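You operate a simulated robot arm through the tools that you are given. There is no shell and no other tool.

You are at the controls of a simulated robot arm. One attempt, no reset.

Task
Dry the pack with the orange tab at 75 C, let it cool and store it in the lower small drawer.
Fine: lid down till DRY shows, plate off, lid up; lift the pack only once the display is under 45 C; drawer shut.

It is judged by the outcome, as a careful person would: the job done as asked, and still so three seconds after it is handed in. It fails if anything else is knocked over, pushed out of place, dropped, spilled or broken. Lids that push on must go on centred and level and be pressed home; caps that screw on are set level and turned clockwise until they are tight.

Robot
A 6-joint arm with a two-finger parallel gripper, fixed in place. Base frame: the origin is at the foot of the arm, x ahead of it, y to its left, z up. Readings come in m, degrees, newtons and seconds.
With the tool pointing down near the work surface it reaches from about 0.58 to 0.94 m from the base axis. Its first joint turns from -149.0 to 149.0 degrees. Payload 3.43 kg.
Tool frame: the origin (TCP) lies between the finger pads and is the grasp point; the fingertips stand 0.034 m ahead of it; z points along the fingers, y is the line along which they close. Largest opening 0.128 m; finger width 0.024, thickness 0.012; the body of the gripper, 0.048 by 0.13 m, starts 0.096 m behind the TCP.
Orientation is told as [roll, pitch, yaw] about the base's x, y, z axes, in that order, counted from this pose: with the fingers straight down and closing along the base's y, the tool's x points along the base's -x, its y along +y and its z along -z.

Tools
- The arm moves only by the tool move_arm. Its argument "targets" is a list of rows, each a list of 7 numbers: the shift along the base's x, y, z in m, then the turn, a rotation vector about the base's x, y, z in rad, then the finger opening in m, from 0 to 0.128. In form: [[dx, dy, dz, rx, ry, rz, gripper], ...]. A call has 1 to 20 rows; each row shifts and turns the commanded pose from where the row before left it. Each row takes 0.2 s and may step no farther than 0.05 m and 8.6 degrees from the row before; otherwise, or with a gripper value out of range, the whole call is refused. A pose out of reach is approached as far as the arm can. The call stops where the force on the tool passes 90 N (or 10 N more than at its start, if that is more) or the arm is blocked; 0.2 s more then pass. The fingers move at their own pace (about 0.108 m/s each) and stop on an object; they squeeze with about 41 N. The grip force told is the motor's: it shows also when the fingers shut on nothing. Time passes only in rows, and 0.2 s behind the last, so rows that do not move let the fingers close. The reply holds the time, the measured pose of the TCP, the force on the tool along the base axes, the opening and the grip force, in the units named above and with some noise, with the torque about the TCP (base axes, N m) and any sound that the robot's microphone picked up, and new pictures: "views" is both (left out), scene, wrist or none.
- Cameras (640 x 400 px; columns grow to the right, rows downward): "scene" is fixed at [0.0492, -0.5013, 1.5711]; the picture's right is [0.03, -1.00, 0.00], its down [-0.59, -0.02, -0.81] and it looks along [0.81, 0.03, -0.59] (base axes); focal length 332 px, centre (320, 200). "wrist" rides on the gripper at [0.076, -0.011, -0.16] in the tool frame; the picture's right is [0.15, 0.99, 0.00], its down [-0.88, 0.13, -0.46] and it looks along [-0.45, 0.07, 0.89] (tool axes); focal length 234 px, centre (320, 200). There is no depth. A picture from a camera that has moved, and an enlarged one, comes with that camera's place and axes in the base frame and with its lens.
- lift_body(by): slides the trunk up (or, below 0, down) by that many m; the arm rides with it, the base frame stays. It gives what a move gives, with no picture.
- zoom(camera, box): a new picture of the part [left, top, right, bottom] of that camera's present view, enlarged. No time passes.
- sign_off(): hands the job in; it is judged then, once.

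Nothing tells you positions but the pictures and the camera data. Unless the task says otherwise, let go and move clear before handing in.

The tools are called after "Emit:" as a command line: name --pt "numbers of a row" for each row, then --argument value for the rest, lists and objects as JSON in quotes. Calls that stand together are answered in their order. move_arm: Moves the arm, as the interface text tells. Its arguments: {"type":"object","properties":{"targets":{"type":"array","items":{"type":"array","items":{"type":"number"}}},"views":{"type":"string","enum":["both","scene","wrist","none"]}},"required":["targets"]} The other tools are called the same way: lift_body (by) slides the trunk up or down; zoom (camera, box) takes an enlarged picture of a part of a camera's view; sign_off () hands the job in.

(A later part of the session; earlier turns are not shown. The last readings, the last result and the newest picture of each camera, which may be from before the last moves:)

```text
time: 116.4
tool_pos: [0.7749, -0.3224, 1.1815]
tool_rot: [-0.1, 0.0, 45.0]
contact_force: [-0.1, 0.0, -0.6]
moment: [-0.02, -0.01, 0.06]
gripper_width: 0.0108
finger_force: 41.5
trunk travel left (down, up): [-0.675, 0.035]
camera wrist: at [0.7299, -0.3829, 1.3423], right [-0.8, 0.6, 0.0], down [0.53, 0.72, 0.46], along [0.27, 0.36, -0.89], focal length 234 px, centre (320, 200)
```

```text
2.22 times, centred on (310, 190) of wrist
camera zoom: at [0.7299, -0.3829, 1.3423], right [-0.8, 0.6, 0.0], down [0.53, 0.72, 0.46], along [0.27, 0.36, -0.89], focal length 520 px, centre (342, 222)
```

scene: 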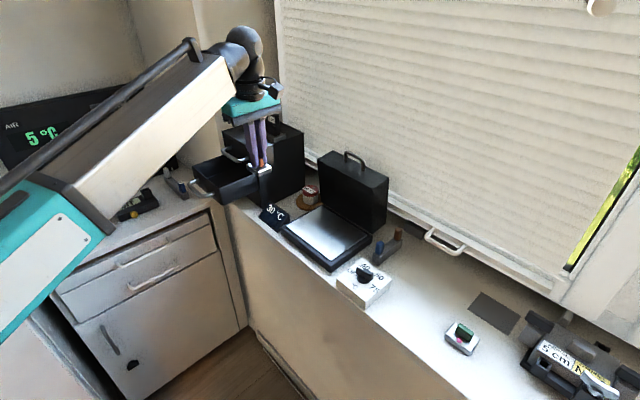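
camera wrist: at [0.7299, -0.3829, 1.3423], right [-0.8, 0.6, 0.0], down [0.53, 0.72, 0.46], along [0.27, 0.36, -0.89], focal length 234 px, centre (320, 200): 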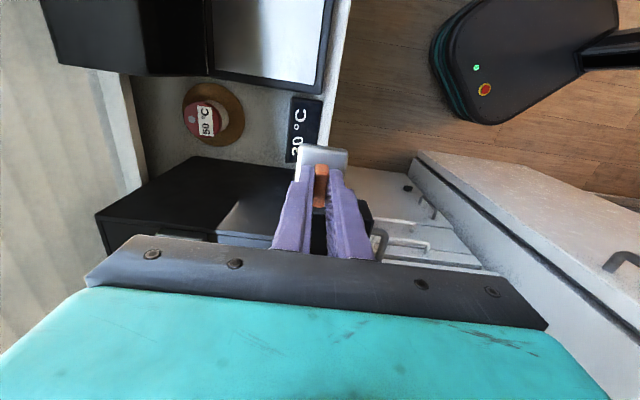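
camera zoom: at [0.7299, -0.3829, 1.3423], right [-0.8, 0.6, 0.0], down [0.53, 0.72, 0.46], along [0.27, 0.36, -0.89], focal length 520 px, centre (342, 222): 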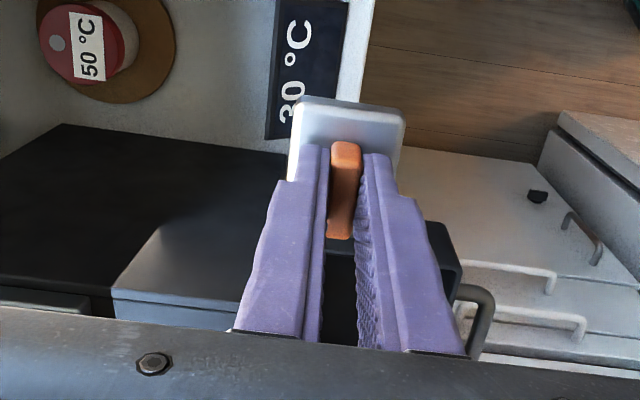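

Display 30 °C. I'll move a bit to the front to keep well clear of the upper handle, then along until the pack is over the drawer's middle.

Emit:
move_arm --pt "-0.0124 0.0124 0 0 0 0 0" --pt "-0.0124 0.0124 0 0 0 0 0" --pt "0.0182 0.0182 0 0 0 0 0" --pt "0.0182 0.0182 0 0 0 0 0" --pt "0.0182 0.0182 0 0 0 0 0" --pt "0.0182 0.0182 0 0 0 0 0" --pt "0.0182 0.0182 0 0 0 0 0" --pt "0.0182 0.0182 0 0 0 0 0" --pt "0 0 0 0 0 0 0" --views "both"

Emit:
zoom --camera "scene" --box '[170, 90, 320, 230]'

Emit:
zoom --camera "wrist" --box '[180, 90, 440, 270]'

```text
time: 118.4
tool_pos: [0.8623, -0.1885, 1.1798]
tool_rot: [-0.2, 0.0, 45.0]
contact_force: [-0.2, 0.5, -0.3]
moment: [-0.02, 0.02, 0.0]
gripper_width: 0.0107
finger_force: 40.8
trunk travel left (down, up): [-0.675, 0.035]
camera wrist: at [0.8155, -0.2492, 1.3399], right [-0.8, 0.6, 0.0], down [0.53, 0.72, 0.46], along [0.27, 0.36, -0.89], focal length 234 px, centre (320, 200)
```

scene: 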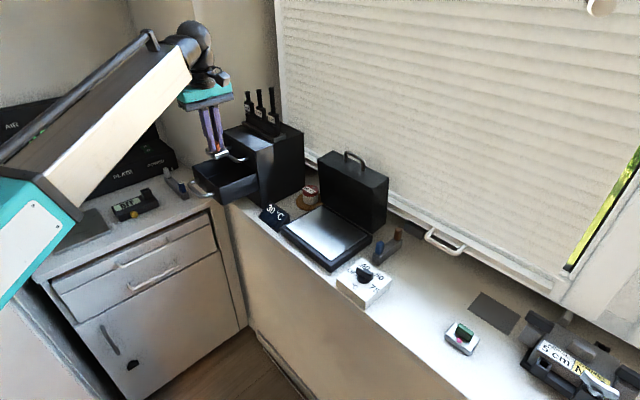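
wrist: 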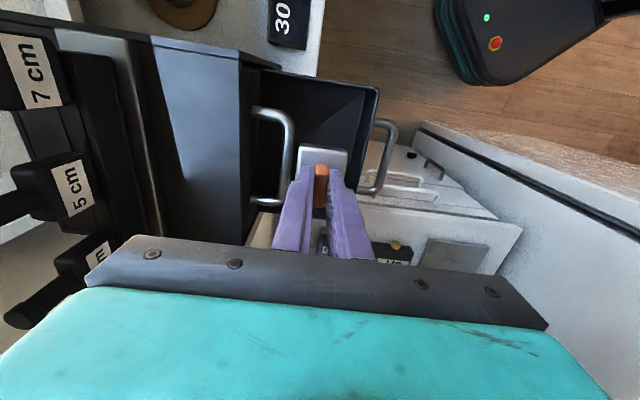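

```text
2.86 times, centred on (245, 160) of scene
camera zoom: at [0.0492, -0.5013, 1.5711], right [0.03, -1.0, 0.0], down [-0.59, -0.02, -0.81], along [0.81, 0.03, -0.59], focal length 948 px, centre (534, 314)
```

zoom: 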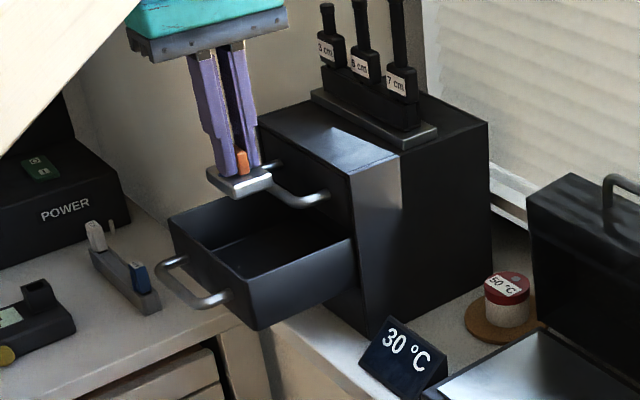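

```text
2.22 times, centred on (310, 180) of wrist
camera zoom: at [0.8155, -0.2492, 1.3399], right [-0.8, 0.6, 0.0], down [0.53, 0.72, 0.46], along [0.27, 0.36, -0.89], focal length 520 px, centre (342, 244)
```

zoom: 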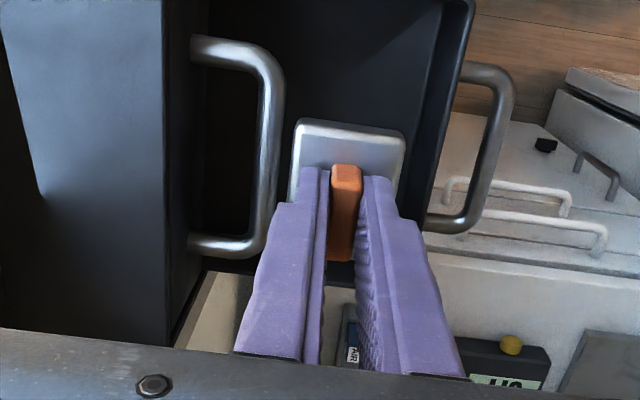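

The pack hangs over the drawer, between front panel and upper handle. I'll shift 10 mm to the front for clearance and lower it in.

Emit:
move_arm --pt "-0.0071 0.0071 0 0 0 0 0" --pt "0 0 -0.02 0 0 0 0" --pt "0 0 -0.02 0 0 0 0" --pt "0 0 -0.02 0 0 0 0" --pt "0 0 -0.015 0 0 0 0" --pt "0 0 0 0 0 0 0" --views "both"

Emit:
zoom --camera "scene" --box '[180, 110, 300, 220]'

Emit:
zoom --camera "wrist" --box '[180, 90, 440, 270]'

```text
time: 119.8
tool_pos: [0.8526, -0.1803, 1.1064]
tool_rot: [-0.2, 0.0, 45.0]
contact_force: [0.7, -1.2, -1.7]
moment: [0.0, 0.03, 0.03]
gripper_width: 0.011
finger_force: 40.8
trunk travel left (down, up): [-0.675, 0.035]
camera wrist: at [0.8079, -0.2424, 1.2651], right [-0.8, 0.6, 0.0], down [0.53, 0.72, 0.46], along [0.27, 0.36, -0.89], focal length 234 px, centre (320, 200)
```

scene: 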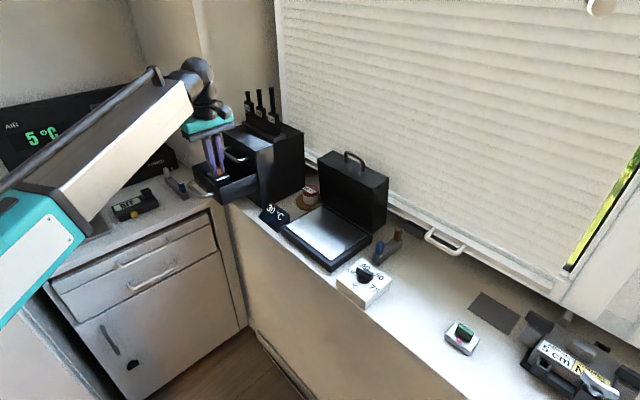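
wrist: 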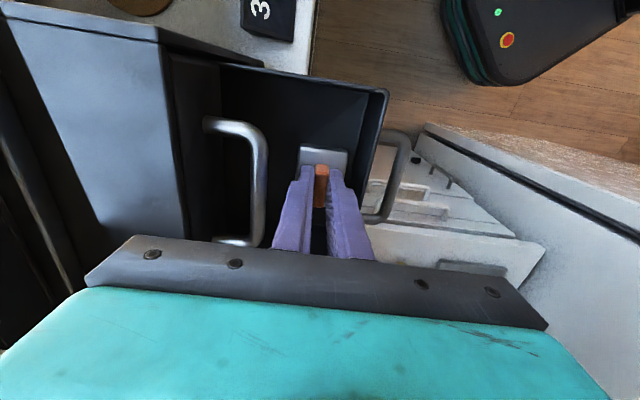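

```text
3.64 times, centred on (240, 165) of scene
camera zoom: at [0.0492, -0.5013, 1.5711], right [0.03, -1.0, 0.0], down [-0.59, -0.02, -0.81], along [0.81, 0.03, -0.59], focal length 1207 px, centre (611, 327)
```

zoom: 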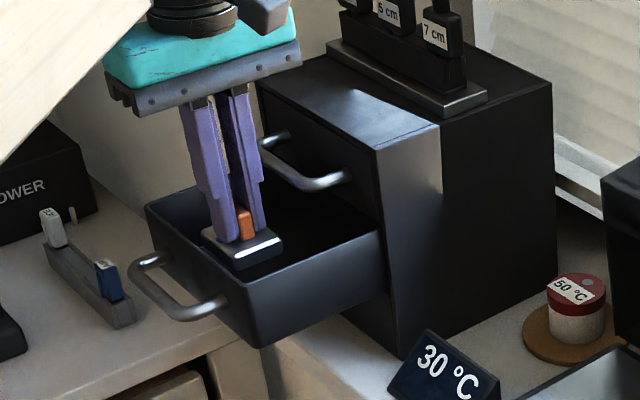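

```text
2.22 times, centred on (310, 180) of wrist
camera zoom: at [0.8079, -0.2424, 1.2651], right [-0.8, 0.6, 0.0], down [0.53, 0.72, 0.46], along [0.27, 0.36, -0.89], focal length 520 px, centre (342, 244)
```

zoom: 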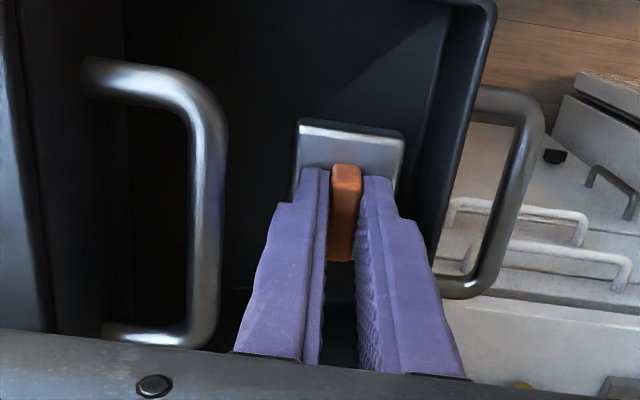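

Inside the rim with clearance all round. Lowering the last bit slowly.

Emit:
move_arm --pt "0.0014 -0.0014 -0.01 0 0 0 0" --pt "0.0014 -0.0014 -0.008 0 0 0 0" --pt "0 0 -0.006 0 0 0 0" --pt "0 0 -0.004 0 0 0 0" --views "none"

Emit:
zoom --camera "scene" --box '[190, 130, 270, 210]'

Emit:
zoom --camera "wrist" --box '[180, 90, 440, 270]'

```text
time: 120.8
tool_pos: [0.8553, -0.1838, 1.0777]
tool_rot: [-0.1, 0.0, 45.0]
contact_force: [0.0, 0.0, 0.5]
moment: [0.0, -0.01, -0.01]
gripper_width: 0.0108
finger_force: 40.8
trunk travel left (down, up): [-0.675, 0.035]
```

```text
5.00 times, centred on (230, 170) of scene
camera zoom: at [0.0492, -0.5013, 1.5711], right [0.03, -1.0, 0.0], down [-0.59, -0.02, -0.81], along [0.81, 0.03, -0.59], focal length 1659 px, centre (770, 350)
```

zoom: 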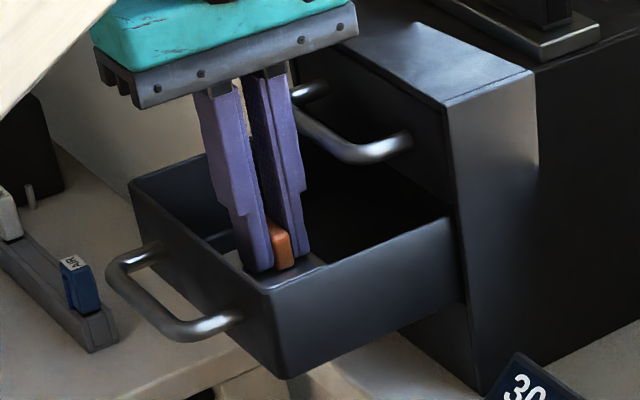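

```text
2.22 times, centred on (310, 180) of wrist
camera zoom: at [0.8105, -0.2449, 1.2367], right [-0.8, 0.6, 0.0], down [0.53, 0.72, 0.46], along [0.27, 0.36, -0.89], focal length 520 px, centre (342, 244)
```

zoom: 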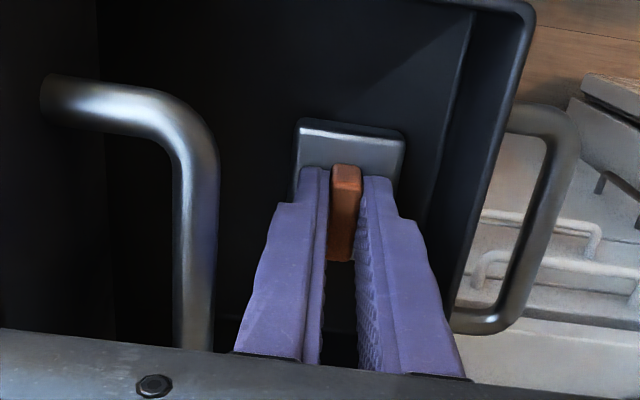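

Emit:
move_arm --pt "0 0 -0.003 0 0 0 0" --pt "0 0 -0.003 0 0 0 0" --views "none"

Emit:
move_arm --pt "0 0 -0.003 0 0 0 0" --views "none"

```text
time: 121.4
tool_pos: [0.8555, -0.1829, 1.0724]
tool_rot: [-0.2, 0.0, 45.0]
contact_force: [-0.9, 1.0, 0.2]
moment: [0.0, 0.0, -0.02]
gripper_width: 0.011
finger_force: 41.6
trunk travel left (down, up): [-0.675, 0.035]
```

```text
time: 121.8
tool_pos: [0.8559, -0.1826, 1.0727]
tool_rot: [-0.1, -0.1, 45.0]
contact_force: [0.9, 0.5, 12.9]
moment: [0.02, 0.12, 0.0]
gripper_width: 0.0109
finger_force: 40.3
trunk travel left (down, up): [-0.675, 0.035]
```

The pack is on the drawer floor (13 N). Releasing with a small opening and rising straight up.

Emit:
move_arm --pt "0 0 0.0015 0 0 0 0.006" --pt "0 0 0 0 0 0 0.016" --pt "0 0 0 0 0 0 0.024" --pt "0 0 0 0 0 0 0.024" --pt "0 0 0.01 0 0 0 0.024" --pt "0 0 0.02 0 0 0 0.024" --pt "0 0 0.03 0 0 0 0.024" --pt "0 0 0.04 0 0 0 0.024" --pt "0 0 0.04 0 0 0 0.024" --views "both"

Emit:
zoom --camera "scene" --box '[180, 110, 300, 220]'

Emit:
zoom --camera "wrist" --box '[180, 60, 440, 240]'

```text
time: 123.8
tool_pos: [0.8543, -0.1824, 1.2101]
tool_rot: [0.0, 0.0, 45.0]
contact_force: [0.4, -1.2, -0.5]
moment: [-0.01, -0.03, -0.03]
gripper_width: 0.024
finger_force: 0.0
trunk travel left (down, up): [-0.675, 0.035]
camera wrist: at [0.8084, -0.2437, 1.3704], right [-0.8, 0.6, 0.0], down [0.53, 0.72, 0.46], along [0.27, 0.36, -0.89], focal length 234 px, centre (320, 200)
```

scene: 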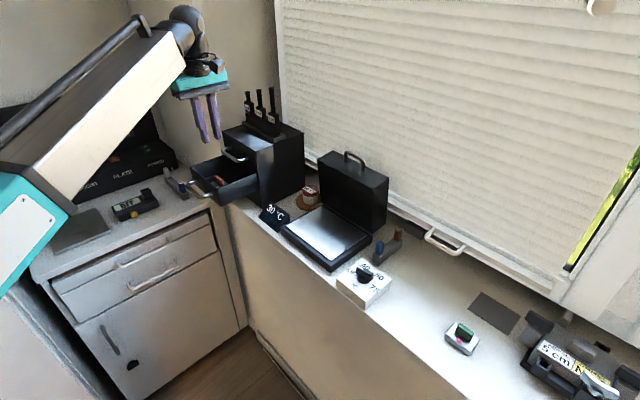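
wrist: 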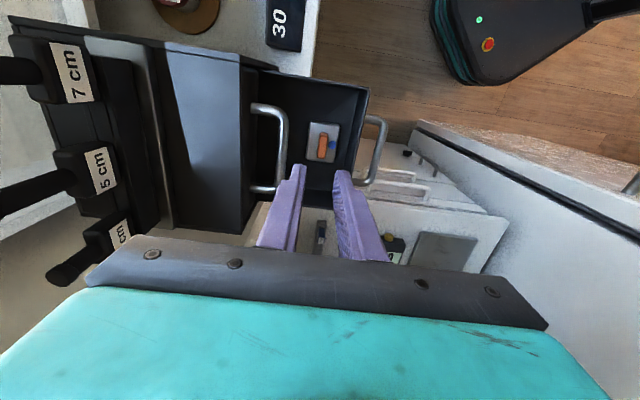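

```text
3.64 times, centred on (240, 165) of scene
camera zoom: at [0.0492, -0.5013, 1.5711], right [0.03, -1.0, 0.0], down [-0.59, -0.02, -0.81], along [0.81, 0.03, -0.59], focal length 1207 px, centre (611, 327)
```

zoom: 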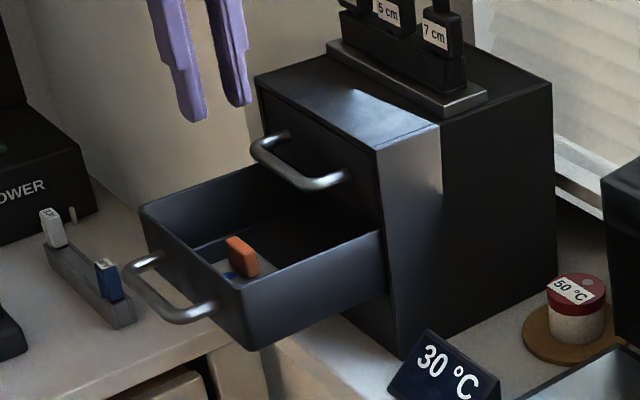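

```text
2.22 times, centred on (310, 150) of wrist
camera zoom: at [0.8084, -0.2437, 1.3704], right [-0.8, 0.6, 0.0], down [0.53, 0.72, 0.46], along [0.27, 0.36, -0.89], focal length 520 px, centre (342, 311)
```

zoom: 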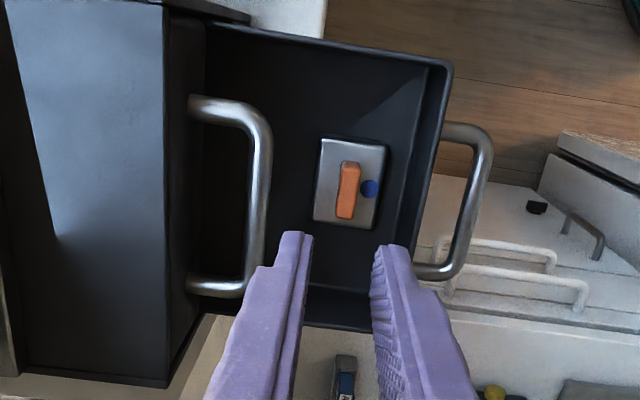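

The pack lies flat in the lower drawer, upright and released. Next I'll close the drawer by pushing its handle: back off to the front, close the fingers, and turn the gripper so it is slim toward the unit.

Emit:
move_arm --pt "-0.0234 0.0226 0 0 0 0 0.024" --pt "-0.0234 0.0226 0 0 0 0 0.01" --pt "-0.0234 0.0226 0 0 0 0 0.0" --pt "-0.0234 0.0226 0 0 0 0 0.0" --pt "0 0 0 0 0 -0.1428 0" --pt "0 0 0 0 0 -0.1428 0" --pt "0 0 0 0 0 -0.1428 0" --pt "0 0 0 0 0 -0.1428 0" --pt "0 0 0 0 0 -0.1428 0" --pt "0 0 0 0 0 -0.1428 0" --pt "0 0 0 0 0 -0.1428 0" --pt "0 0 0 0 0 -0.1428 0" --pt "0 0 0 0 0 -0.1428 0" --pt "0 0 0 0 0 -0.1428 0" --pt "0 0 0 0 0 -0.1428 0" --views "both"

Emit:
zoom --camera "wrist" --box '[180, 40, 460, 240]'

Emit:
zoom --camera "scene" --box '[140, 80, 300, 230]'

```text
time: 125.6
tool_pos: [0.7616, -0.0954, 1.2094]
tool_rot: [-0.7, -0.1, 15.9]
contact_force: [7.6, -20.7, 1.6]
moment: [3.59, 1.65, 2.01]
gripper_width: 0.0
finger_force: 33.4
trunk travel left (down, up): [-0.675, 0.035]
stopped in row 9: the force on the tool passed its limit at 158 N (the readings are from after the stop); the commanded pose is now the measured one
camera wrist: at [0.6926, -0.1254, 1.3697], right [-0.41, 0.91, -0.01], down [0.81, 0.37, 0.46], along [0.42, 0.18, -0.89], focal length 234 px, centre (320, 200)
```

scene: 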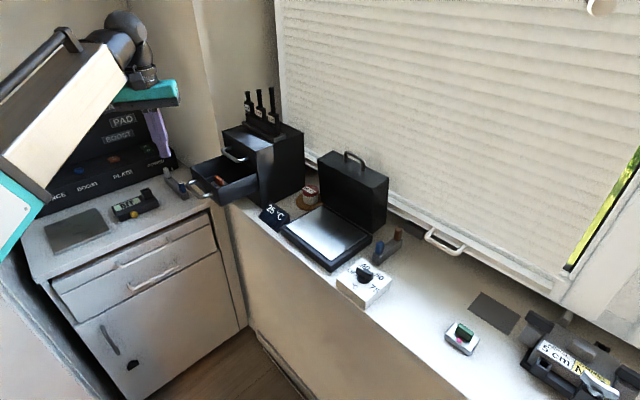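
wrist: 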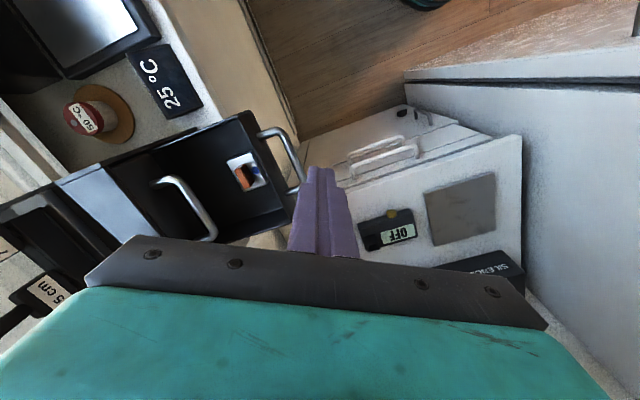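

```text
2.00 times, centred on (320, 140) of wrist
camera zoom: at [0.6926, -0.1254, 1.3697], right [-0.41, 0.91, -0.01], down [0.81, 0.37, 0.46], along [0.42, 0.18, -0.89], focal length 468 px, centre (320, 320)
```

zoom: 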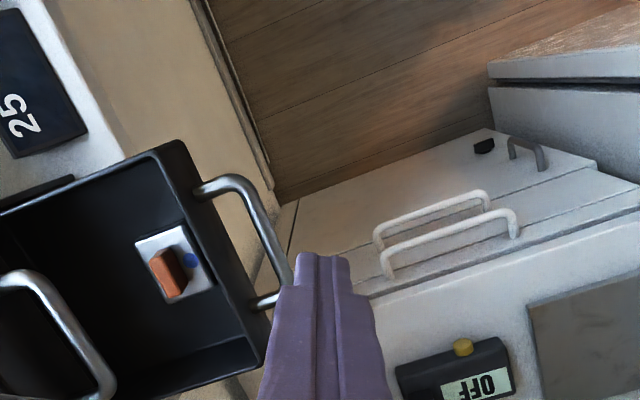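

```text
2.67 times, centred on (220, 155) of scene
camera zoom: at [0.0492, -0.5013, 1.5711], right [0.03, -1.0, 0.0], down [-0.59, -0.02, -0.81], along [0.81, 0.03, -0.59], focal length 885 px, centre (587, 320)
```

zoom: 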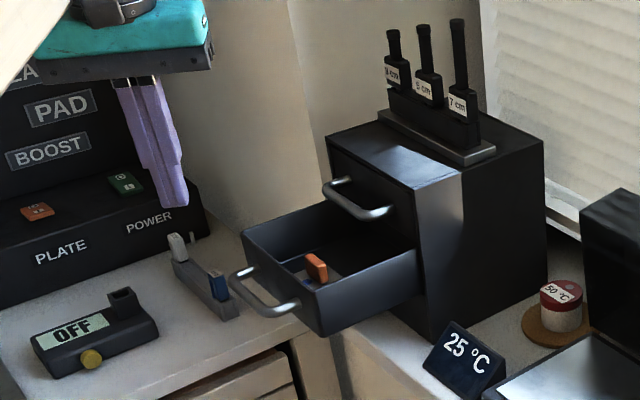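

The turn was stopped by a contact: the torque points to the wrist camera touching the robot's own forearm at this height, not to anything on the counter. Nothing looks disturbed. I'll turn back to yaw 45 and push with that orientation instead.

Emit:
move_arm --pt "0 0 0 0.006 0.0015 0.127 0" --pt "0 0 0 0.006 0.0015 0.127 0" --pt "0 0 0 0 0 0.127 0" --pt "0 0 0 0 0 0.127 0" --pt "0 0 0 0 0 0 0" --views "both"

Emit:
zoom --camera "scene" --box '[140, 80, 300, 230]'

Emit:
zoom --camera "scene" --box '[0, 60, 210, 260]'

```text
time: 126.8
tool_pos: [0.7616, -0.0957, 1.2104]
tool_rot: [0.0, -0.1, 44.8]
contact_force: [-0.1, -0.5, 0.5]
moment: [-0.01, -0.02, -0.03]
gripper_width: 0.0002
finger_force: 33.5
trunk travel left (down, up): [-0.675, 0.035]
camera wrist: at [0.7166, -0.1571, 1.3696], right [-0.8, 0.6, 0.0], down [0.53, 0.71, 0.46], along [0.27, 0.37, -0.89], focal length 234 px, centre (320, 200)
```

scene: 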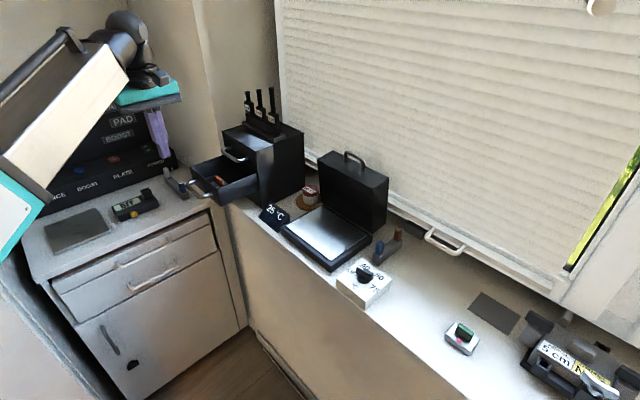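
wrist: 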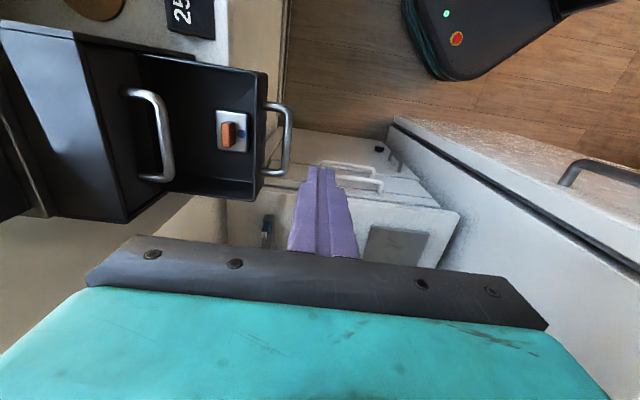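

```text
2.67 times, centred on (220, 155) of scene
camera zoom: at [0.0492, -0.5013, 1.5711], right [0.03, -1.0, 0.0], down [-0.59, -0.02, -0.81], along [0.81, 0.03, -0.59], focal length 885 px, centre (587, 320)
```

zoom: 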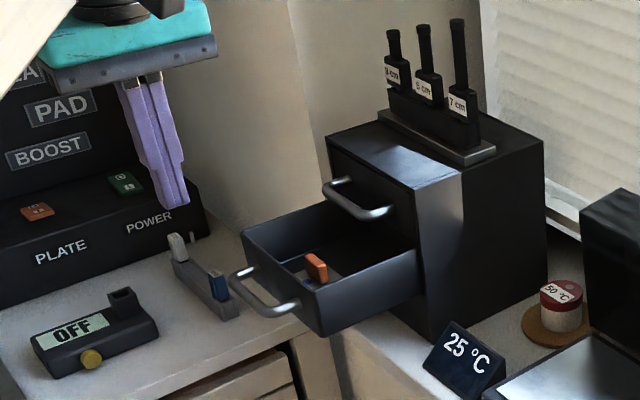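

```text
2.00 times, centred on (105, 160) of scene
camera zoom: at [0.0492, -0.5013, 1.5711], right [0.03, -1.0, 0.0], down [-0.59, -0.02, -0.81], along [0.81, 0.03, -0.59], focal length 664 px, centre (750, 280)
```

zoom: 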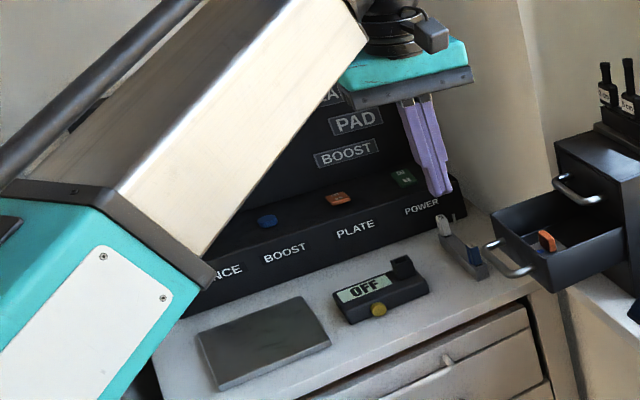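

All clear and undisturbed. Tilting 20° so the tips lead toward the drawer, then lowering in front of the handle.

Emit:
move_arm --pt "0 0 0 -0.0617 -0.0617 0 0" --pt "0 0 -0.01 -0.0617 -0.0617 0 0" --pt "0 0 -0.02 -0.0617 -0.0617 0 0" --pt "0 0 -0.02 -0.0617 -0.0617 0 0" --pt "-0.002 0.002 -0.025 0 0 0 0" --pt "-0.002 0.002 -0.025 0 0 0 0" --pt "0 0 -0.02 0 0 0 0" --pt "0 0 0 0 0 0 0" --views "both"

Emit:
zoom --camera "scene" --box '[140, 100, 300, 230]'

Emit:
zoom --camera "wrist" --box '[180, 60, 440, 240]'

```text
time: 128.6
tool_pos: [0.7592, -0.0891, 1.0902]
tool_rot: [-20.0, -0.2, 44.8]
contact_force: [0.2, 0.4, 0.3]
moment: [-0.01, 0.02, -0.02]
gripper_width: 0.0002
finger_force: 32.9
trunk travel left (down, up): [-0.675, 0.035]
camera wrist: at [0.6735, -0.1124, 1.2437], right [-0.76, 0.56, -0.34], down [0.43, 0.82, 0.39], along [0.49, 0.15, -0.86], focal length 234 px, centre (320, 200)
```

scene: 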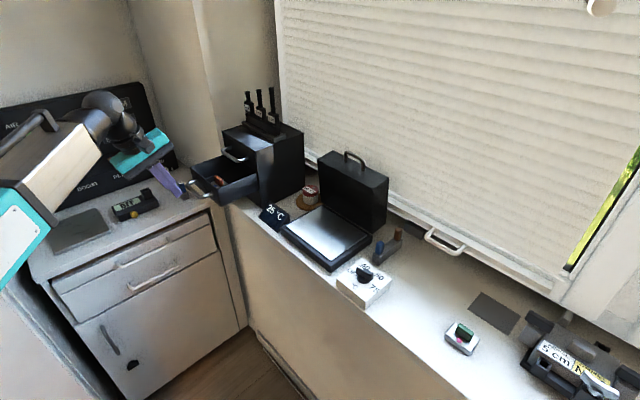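
wrist: 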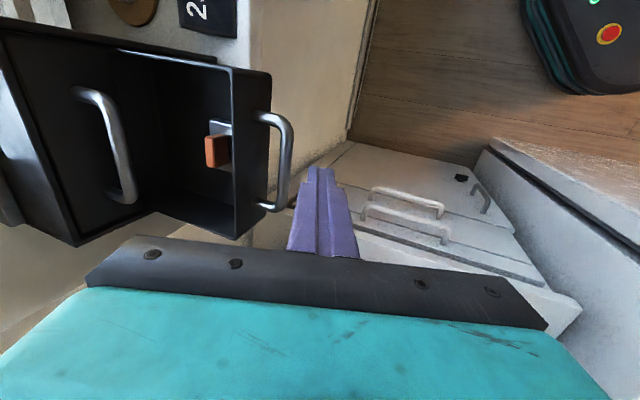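

```text
3.08 times, centred on (220, 165) of scene
camera zoom: at [0.0492, -0.5013, 1.5711], right [0.03, -1.0, 0.0], down [-0.59, -0.02, -0.81], along [0.81, 0.03, -0.59], focal length 1021 px, centre (628, 308)
```

zoom: 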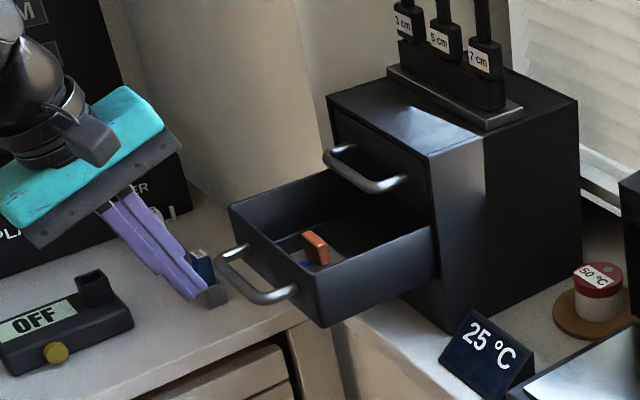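

```text
2.22 times, centred on (310, 150) of wrist
camera zoom: at [0.6735, -0.1124, 1.2437], right [-0.76, 0.56, -0.34], down [0.43, 0.82, 0.39], along [0.49, 0.15, -0.86], focal length 520 px, centre (342, 311)
```

zoom: 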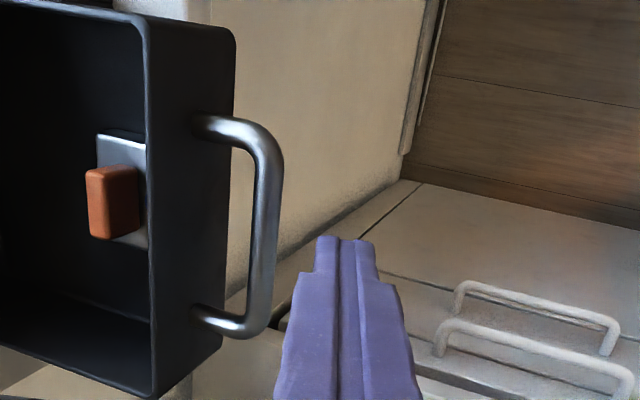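

The fingertips stand just in front of the handle bar. Lowering to bar height, then pushing toward the unit in small steps.

Emit:
move_arm --pt "0 0 -0.012 0 0 0 0" --pt "0 0 -0.01 0 0 0 0" --pt "0.006 -0.006 0 0 0 0 0" --pt "0.006 -0.006 0 0 0 0 0" --pt "0.006 -0.006 0 0 0 0 0" --pt "0.006 -0.006 0 0 0 0 0" --views "both"

Emit:
zoom --camera "scene" --box '[170, 120, 290, 220]'

Emit:
zoom --camera "wrist" --box '[180, 60, 440, 240]'

```text
time: 130.0
tool_pos: [0.7824, -0.116, 1.0669]
tool_rot: [-19.8, -0.2, 44.8]
contact_force: [0.7, -0.1, 0.0]
moment: [0.0, -0.02, 0.01]
gripper_width: 0.0
finger_force: 32.8
trunk travel left (down, up): [-0.675, 0.035]
camera wrist: at [0.6979, -0.1384, 1.2208], right [-0.76, 0.56, -0.34], down [0.43, 0.82, 0.39], along [0.49, 0.15, -0.86], focal length 234 px, centre (320, 200)
```

scene: 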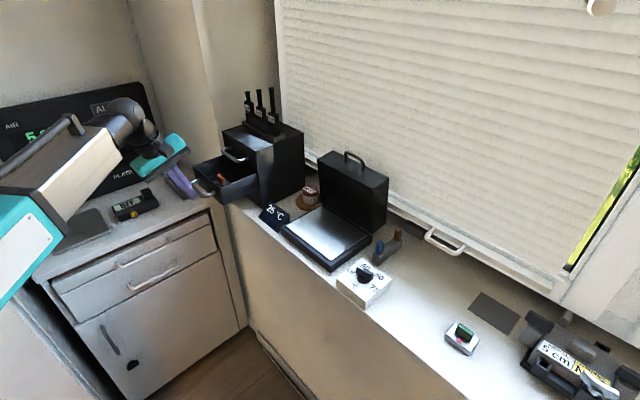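
wrist: 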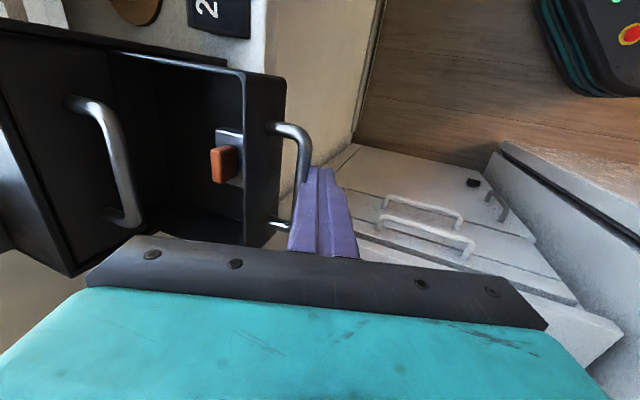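

```text
4.00 times, centred on (230, 170) of scene
camera zoom: at [0.0492, -0.5013, 1.5711], right [0.03, -1.0, 0.0], down [-0.59, -0.02, -0.81], along [0.81, 0.03, -0.59], focal length 1327 px, centre (680, 320)
```

zoom: 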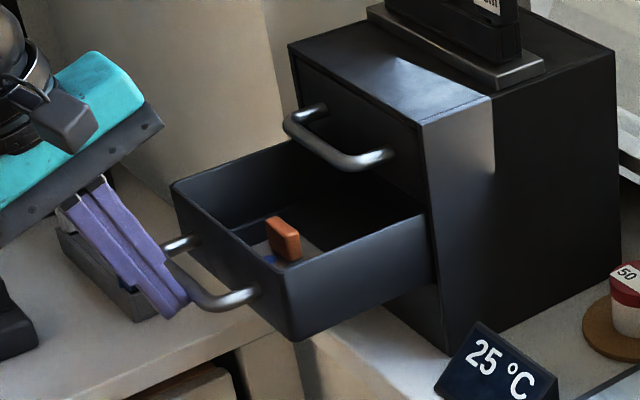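

```text
2.22 times, centred on (310, 150) of wrist
camera zoom: at [0.6979, -0.1384, 1.2208], right [-0.76, 0.56, -0.34], down [0.43, 0.82, 0.39], along [0.49, 0.15, -0.86], focal length 520 px, centre (342, 311)
```

zoom: 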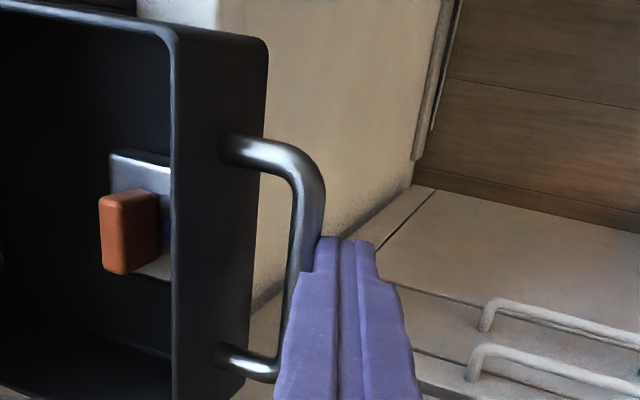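

Emit:
move_arm --pt "0.005 -0.005 0 0 0 0 0" --pt "0.005 -0.005 0 0 0 0 0" --pt "0.005 -0.005 0 0 0 0 0" --views "both"

Emit:
zoom --camera "scene" --box '[180, 120, 290, 220]'

Emit:
zoom --camera "wrist" --box '[180, 60, 440, 240]'

```text
time: 130.8
tool_pos: [0.7982, -0.1298, 1.0671]
tool_rot: [-19.9, -0.1, 44.9]
contact_force: [-0.8, -0.3, -1.9]
moment: [0.04, 0.06, -0.04]
gripper_width: 0.0
finger_force: 33.1
trunk travel left (down, up): [-0.675, 0.035]
camera wrist: at [0.7133, -0.1533, 1.2209], right [-0.76, 0.56, -0.34], down [0.43, 0.82, 0.39], along [0.49, 0.15, -0.86], focal length 234 px, centre (320, 200)
```

scene: 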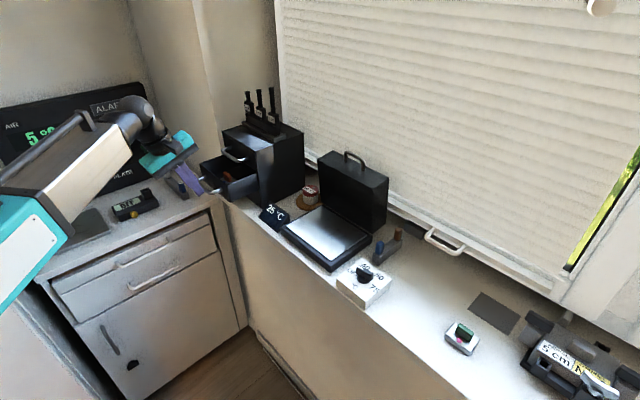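
wrist: 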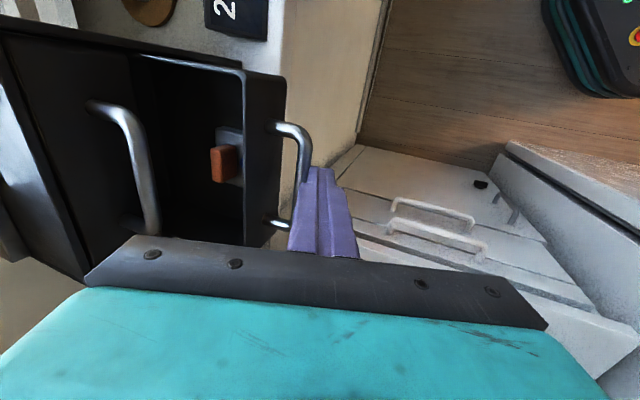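

```text
4.00 times, centred on (235, 170) of scene
camera zoom: at [0.0492, -0.5013, 1.5711], right [0.03, -1.0, 0.0], down [-0.59, -0.02, -0.81], along [0.81, 0.03, -0.59], focal length 1327 px, centre (660, 320)
```

zoom: 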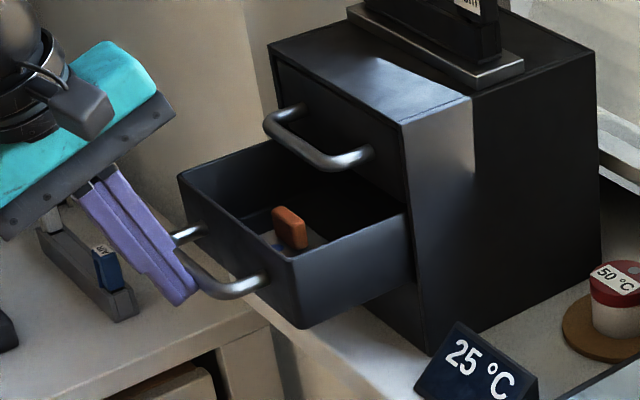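

```text
2.22 times, centred on (310, 150) of wrist
camera zoom: at [0.7133, -0.1533, 1.2209], right [-0.76, 0.56, -0.34], down [0.43, 0.82, 0.39], along [0.49, 0.15, -0.86], focal length 520 px, centre (342, 311)
```

zoom: 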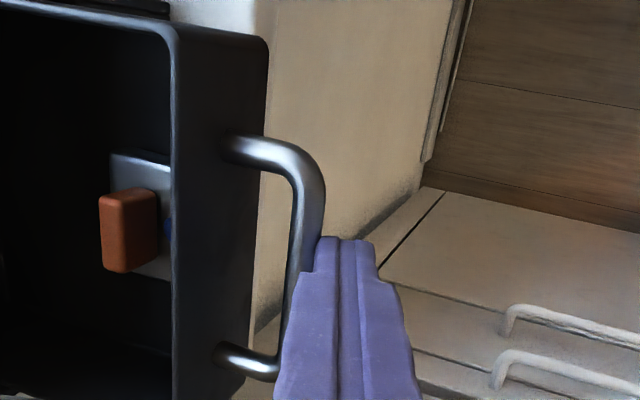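

The drawer is sliding in smoothly with almost no force, and the pack stays put. Continuing.

Emit:
move_arm --pt "0.006 -0.006 0 0 0 0 0" --pt "0.006 -0.006 0 0 0 0 0" --pt "0.006 -0.006 0 0 0 0 0" --pt "0.006 -0.006 0 0 0 0 0" --pt "0.006 -0.006 0 0 0 0 0" --pt "0.006 -0.006 0 0 0 0 0" --views "both"

Emit:
zoom --camera "scene" --box '[180, 110, 300, 210]'

Emit:
zoom --camera "wrist" --box '[100, 40, 440, 260]'

```text
time: 132.2
tool_pos: [0.8341, -0.166, 1.067]
tool_rot: [-19.9, -0.2, 44.8]
contact_force: [-1.1, 0.6, -0.5]
moment: [0.01, -0.03, -0.02]
gripper_width: 0.0001
finger_force: 32.9
trunk travel left (down, up): [-0.675, 0.035]
camera wrist: at [0.7494, -0.189, 1.2211], right [-0.76, 0.56, -0.34], down [0.43, 0.82, 0.39], along [0.49, 0.15, -0.86], focal length 234 px, centre (320, 200)
```

scene: 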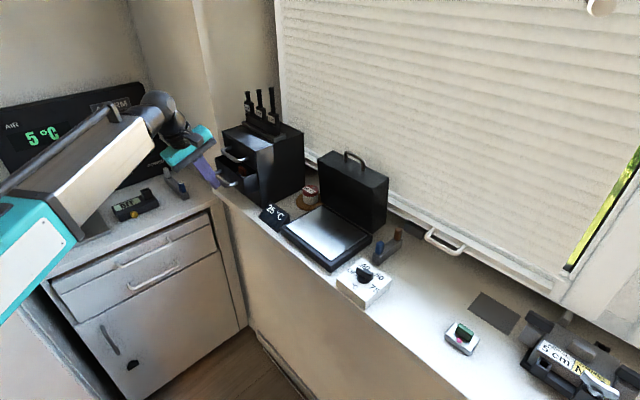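
wrist: 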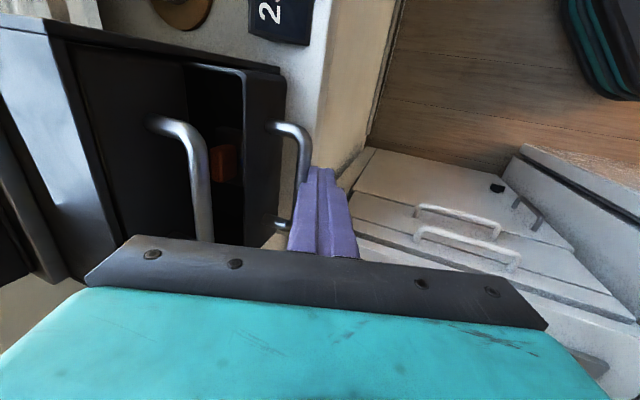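

```text
4.00 times, centred on (240, 160) of scene
camera zoom: at [0.0492, -0.5013, 1.5711], right [0.03, -1.0, 0.0], down [-0.59, -0.02, -0.81], along [0.81, 0.03, -0.59], focal length 1327 px, centre (640, 360)
```

zoom: 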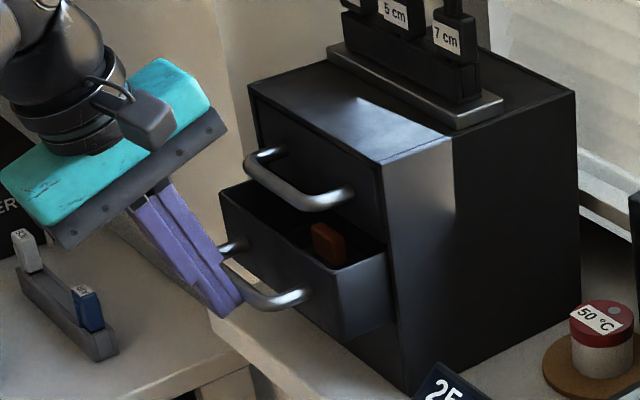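

```text
1.82 times, centred on (270, 150) of wrist
camera zoom: at [0.7494, -0.189, 1.2211], right [-0.76, 0.56, -0.34], down [0.43, 0.82, 0.39], along [0.49, 0.15, -0.86], focal length 426 px, centre (411, 291)
```

zoom: 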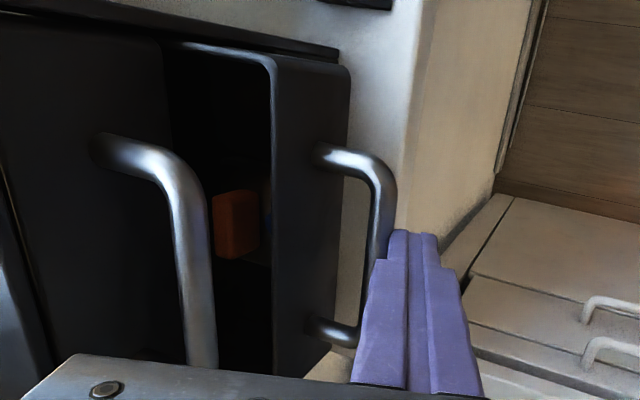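

Emit:
move_arm --pt "0.006 -0.006 0 0 0 0 0" --pt "0.006 -0.006 0 0 0 0 0" --pt "0.006 -0.006 0 0 0 0 0" --pt "0.005 -0.005 0 0 0 0 0" --views "both"

Emit:
zoom --camera "scene" --box '[180, 110, 300, 210]'

Emit:
zoom --camera "wrist" --box '[100, 40, 440, 260]'

```text
time: 133.2
tool_pos: [0.8559, -0.1903, 1.0672]
tool_rot: [-19.9, -0.3, 44.9]
contact_force: [0.3, 0.9, -0.3]
moment: [0.03, 0.01, 0.0]
gripper_width: 0.0
finger_force: 32.9
trunk travel left (down, up): [-0.675, 0.035]
camera wrist: at [0.7715, -0.2122, 1.2211], right [-0.76, 0.56, -0.34], down [0.43, 0.82, 0.39], along [0.49, 0.15, -0.86], focal length 234 px, centre (320, 200)
```

scene: 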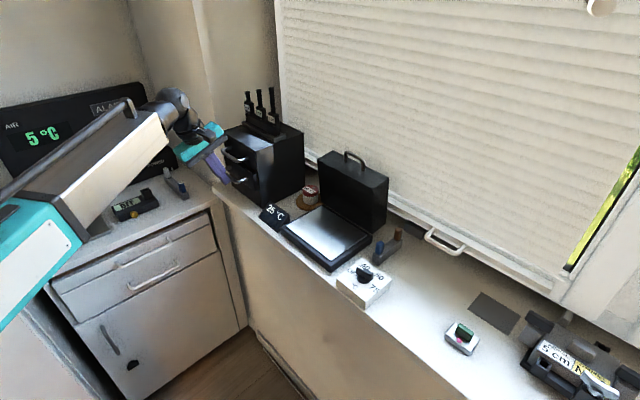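
wrist: 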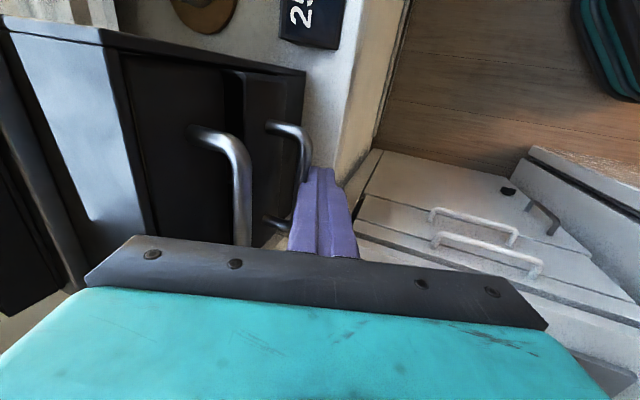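

```text
4.00 times, centred on (240, 160) of scene
camera zoom: at [0.0492, -0.5013, 1.5711], right [0.03, -1.0, 0.0], down [-0.59, -0.02, -0.81], along [0.81, 0.03, -0.59], focal length 1327 px, centre (640, 360)
```

zoom: 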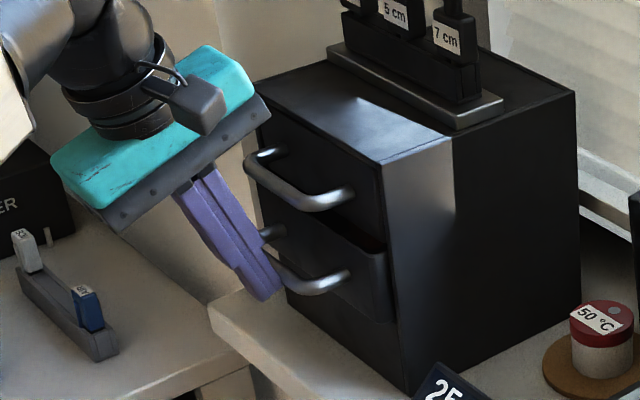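

```text
1.82 times, centred on (270, 150) of wrist
camera zoom: at [0.7715, -0.2122, 1.2211], right [-0.76, 0.56, -0.34], down [0.43, 0.82, 0.39], along [0.49, 0.15, -0.86], focal length 426 px, centre (411, 291)
```

zoom: 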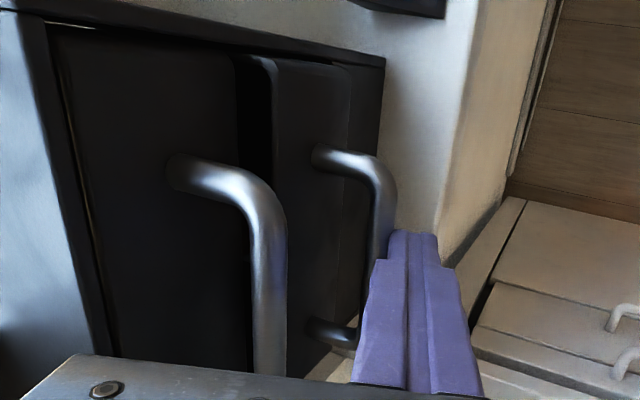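

About 2 cm left. Continuing in small steps until the drawer meets its stop.

Emit:
move_arm --pt "0.004 -0.004 0 0 0 0 0" --pt "0.004 -0.004 0 0 0 0 0" --pt "0.003 -0.003 0 0 0 0 0" --views "none"

Emit:
zoom --camera "scene" --box '[190, 110, 290, 200]'

Emit:
zoom --camera "wrist" --box '[100, 40, 440, 260]'

```text
time: 134.0
tool_pos: [0.8663, -0.198, 1.0688]
tool_rot: [-19.8, -0.2, 45.0]
contact_force: [-10.4, 7.4, -2.7]
moment: [0.17, 0.28, 0.11]
gripper_width: 0.0
finger_force: 33.2
trunk travel left (down, up): [-0.675, 0.035]
```

```text
4.44 times, centred on (240, 155) of scene
camera zoom: at [0.0492, -0.5013, 1.5711], right [0.03, -1.0, 0.0], down [-0.59, -0.02, -0.81], along [0.81, 0.03, -0.59], focal length 1475 px, centre (676, 400)
```

zoom: 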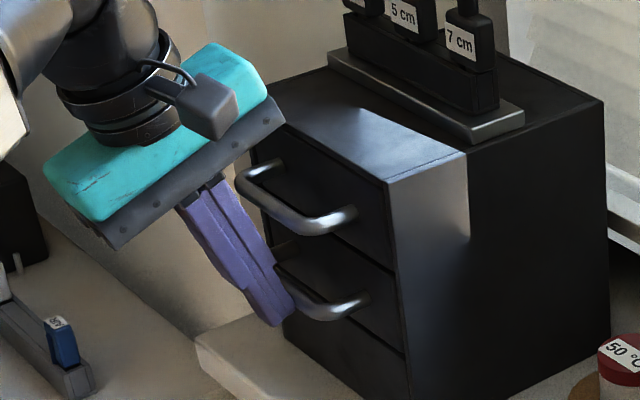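

```text
1.82 times, centred on (270, 150) of wrist
camera zoom: at [0.782, -0.2217, 1.2218], right [-0.76, 0.56, -0.33], down [0.43, 0.82, 0.39], along [0.49, 0.15, -0.86], focal length 426 px, centre (411, 291)
```

zoom: 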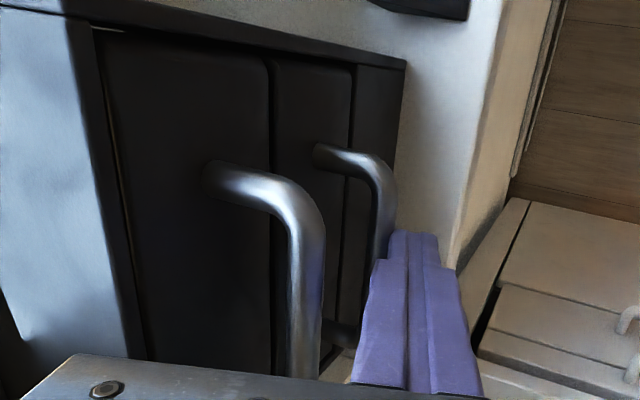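

The drawer looks flush and there is a 13 N reaction. One more gentle push to make sure it is fully shut.

Emit:
move_arm --pt "0.002 -0.002 0 0 0 0 0" --pt "0.0015 -0.0015 0 0 0 0 0" --views "none"

Emit:
zoom --camera "scene" --box '[200, 110, 290, 200]'

```text
time: 134.6
tool_pos: [0.8668, -0.1983, 1.0686]
tool_rot: [-19.4, 0.0, 44.9]
contact_force: [-25.1, 24.7, -7.8]
moment: [0.62, 0.75, 0.21]
gripper_width: 0.0
finger_force: 33.4
trunk travel left (down, up): [-0.675, 0.035]
```

```text
4.44 times, centred on (245, 155) of scene
camera zoom: at [0.0492, -0.5013, 1.5711], right [0.03, -1.0, 0.0], down [-0.59, -0.02, -0.81], along [0.81, 0.03, -0.59], focal length 1475 px, centre (653, 400)
```

zoom: 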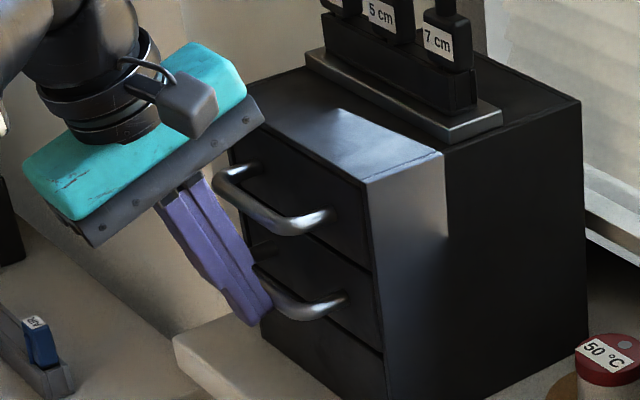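

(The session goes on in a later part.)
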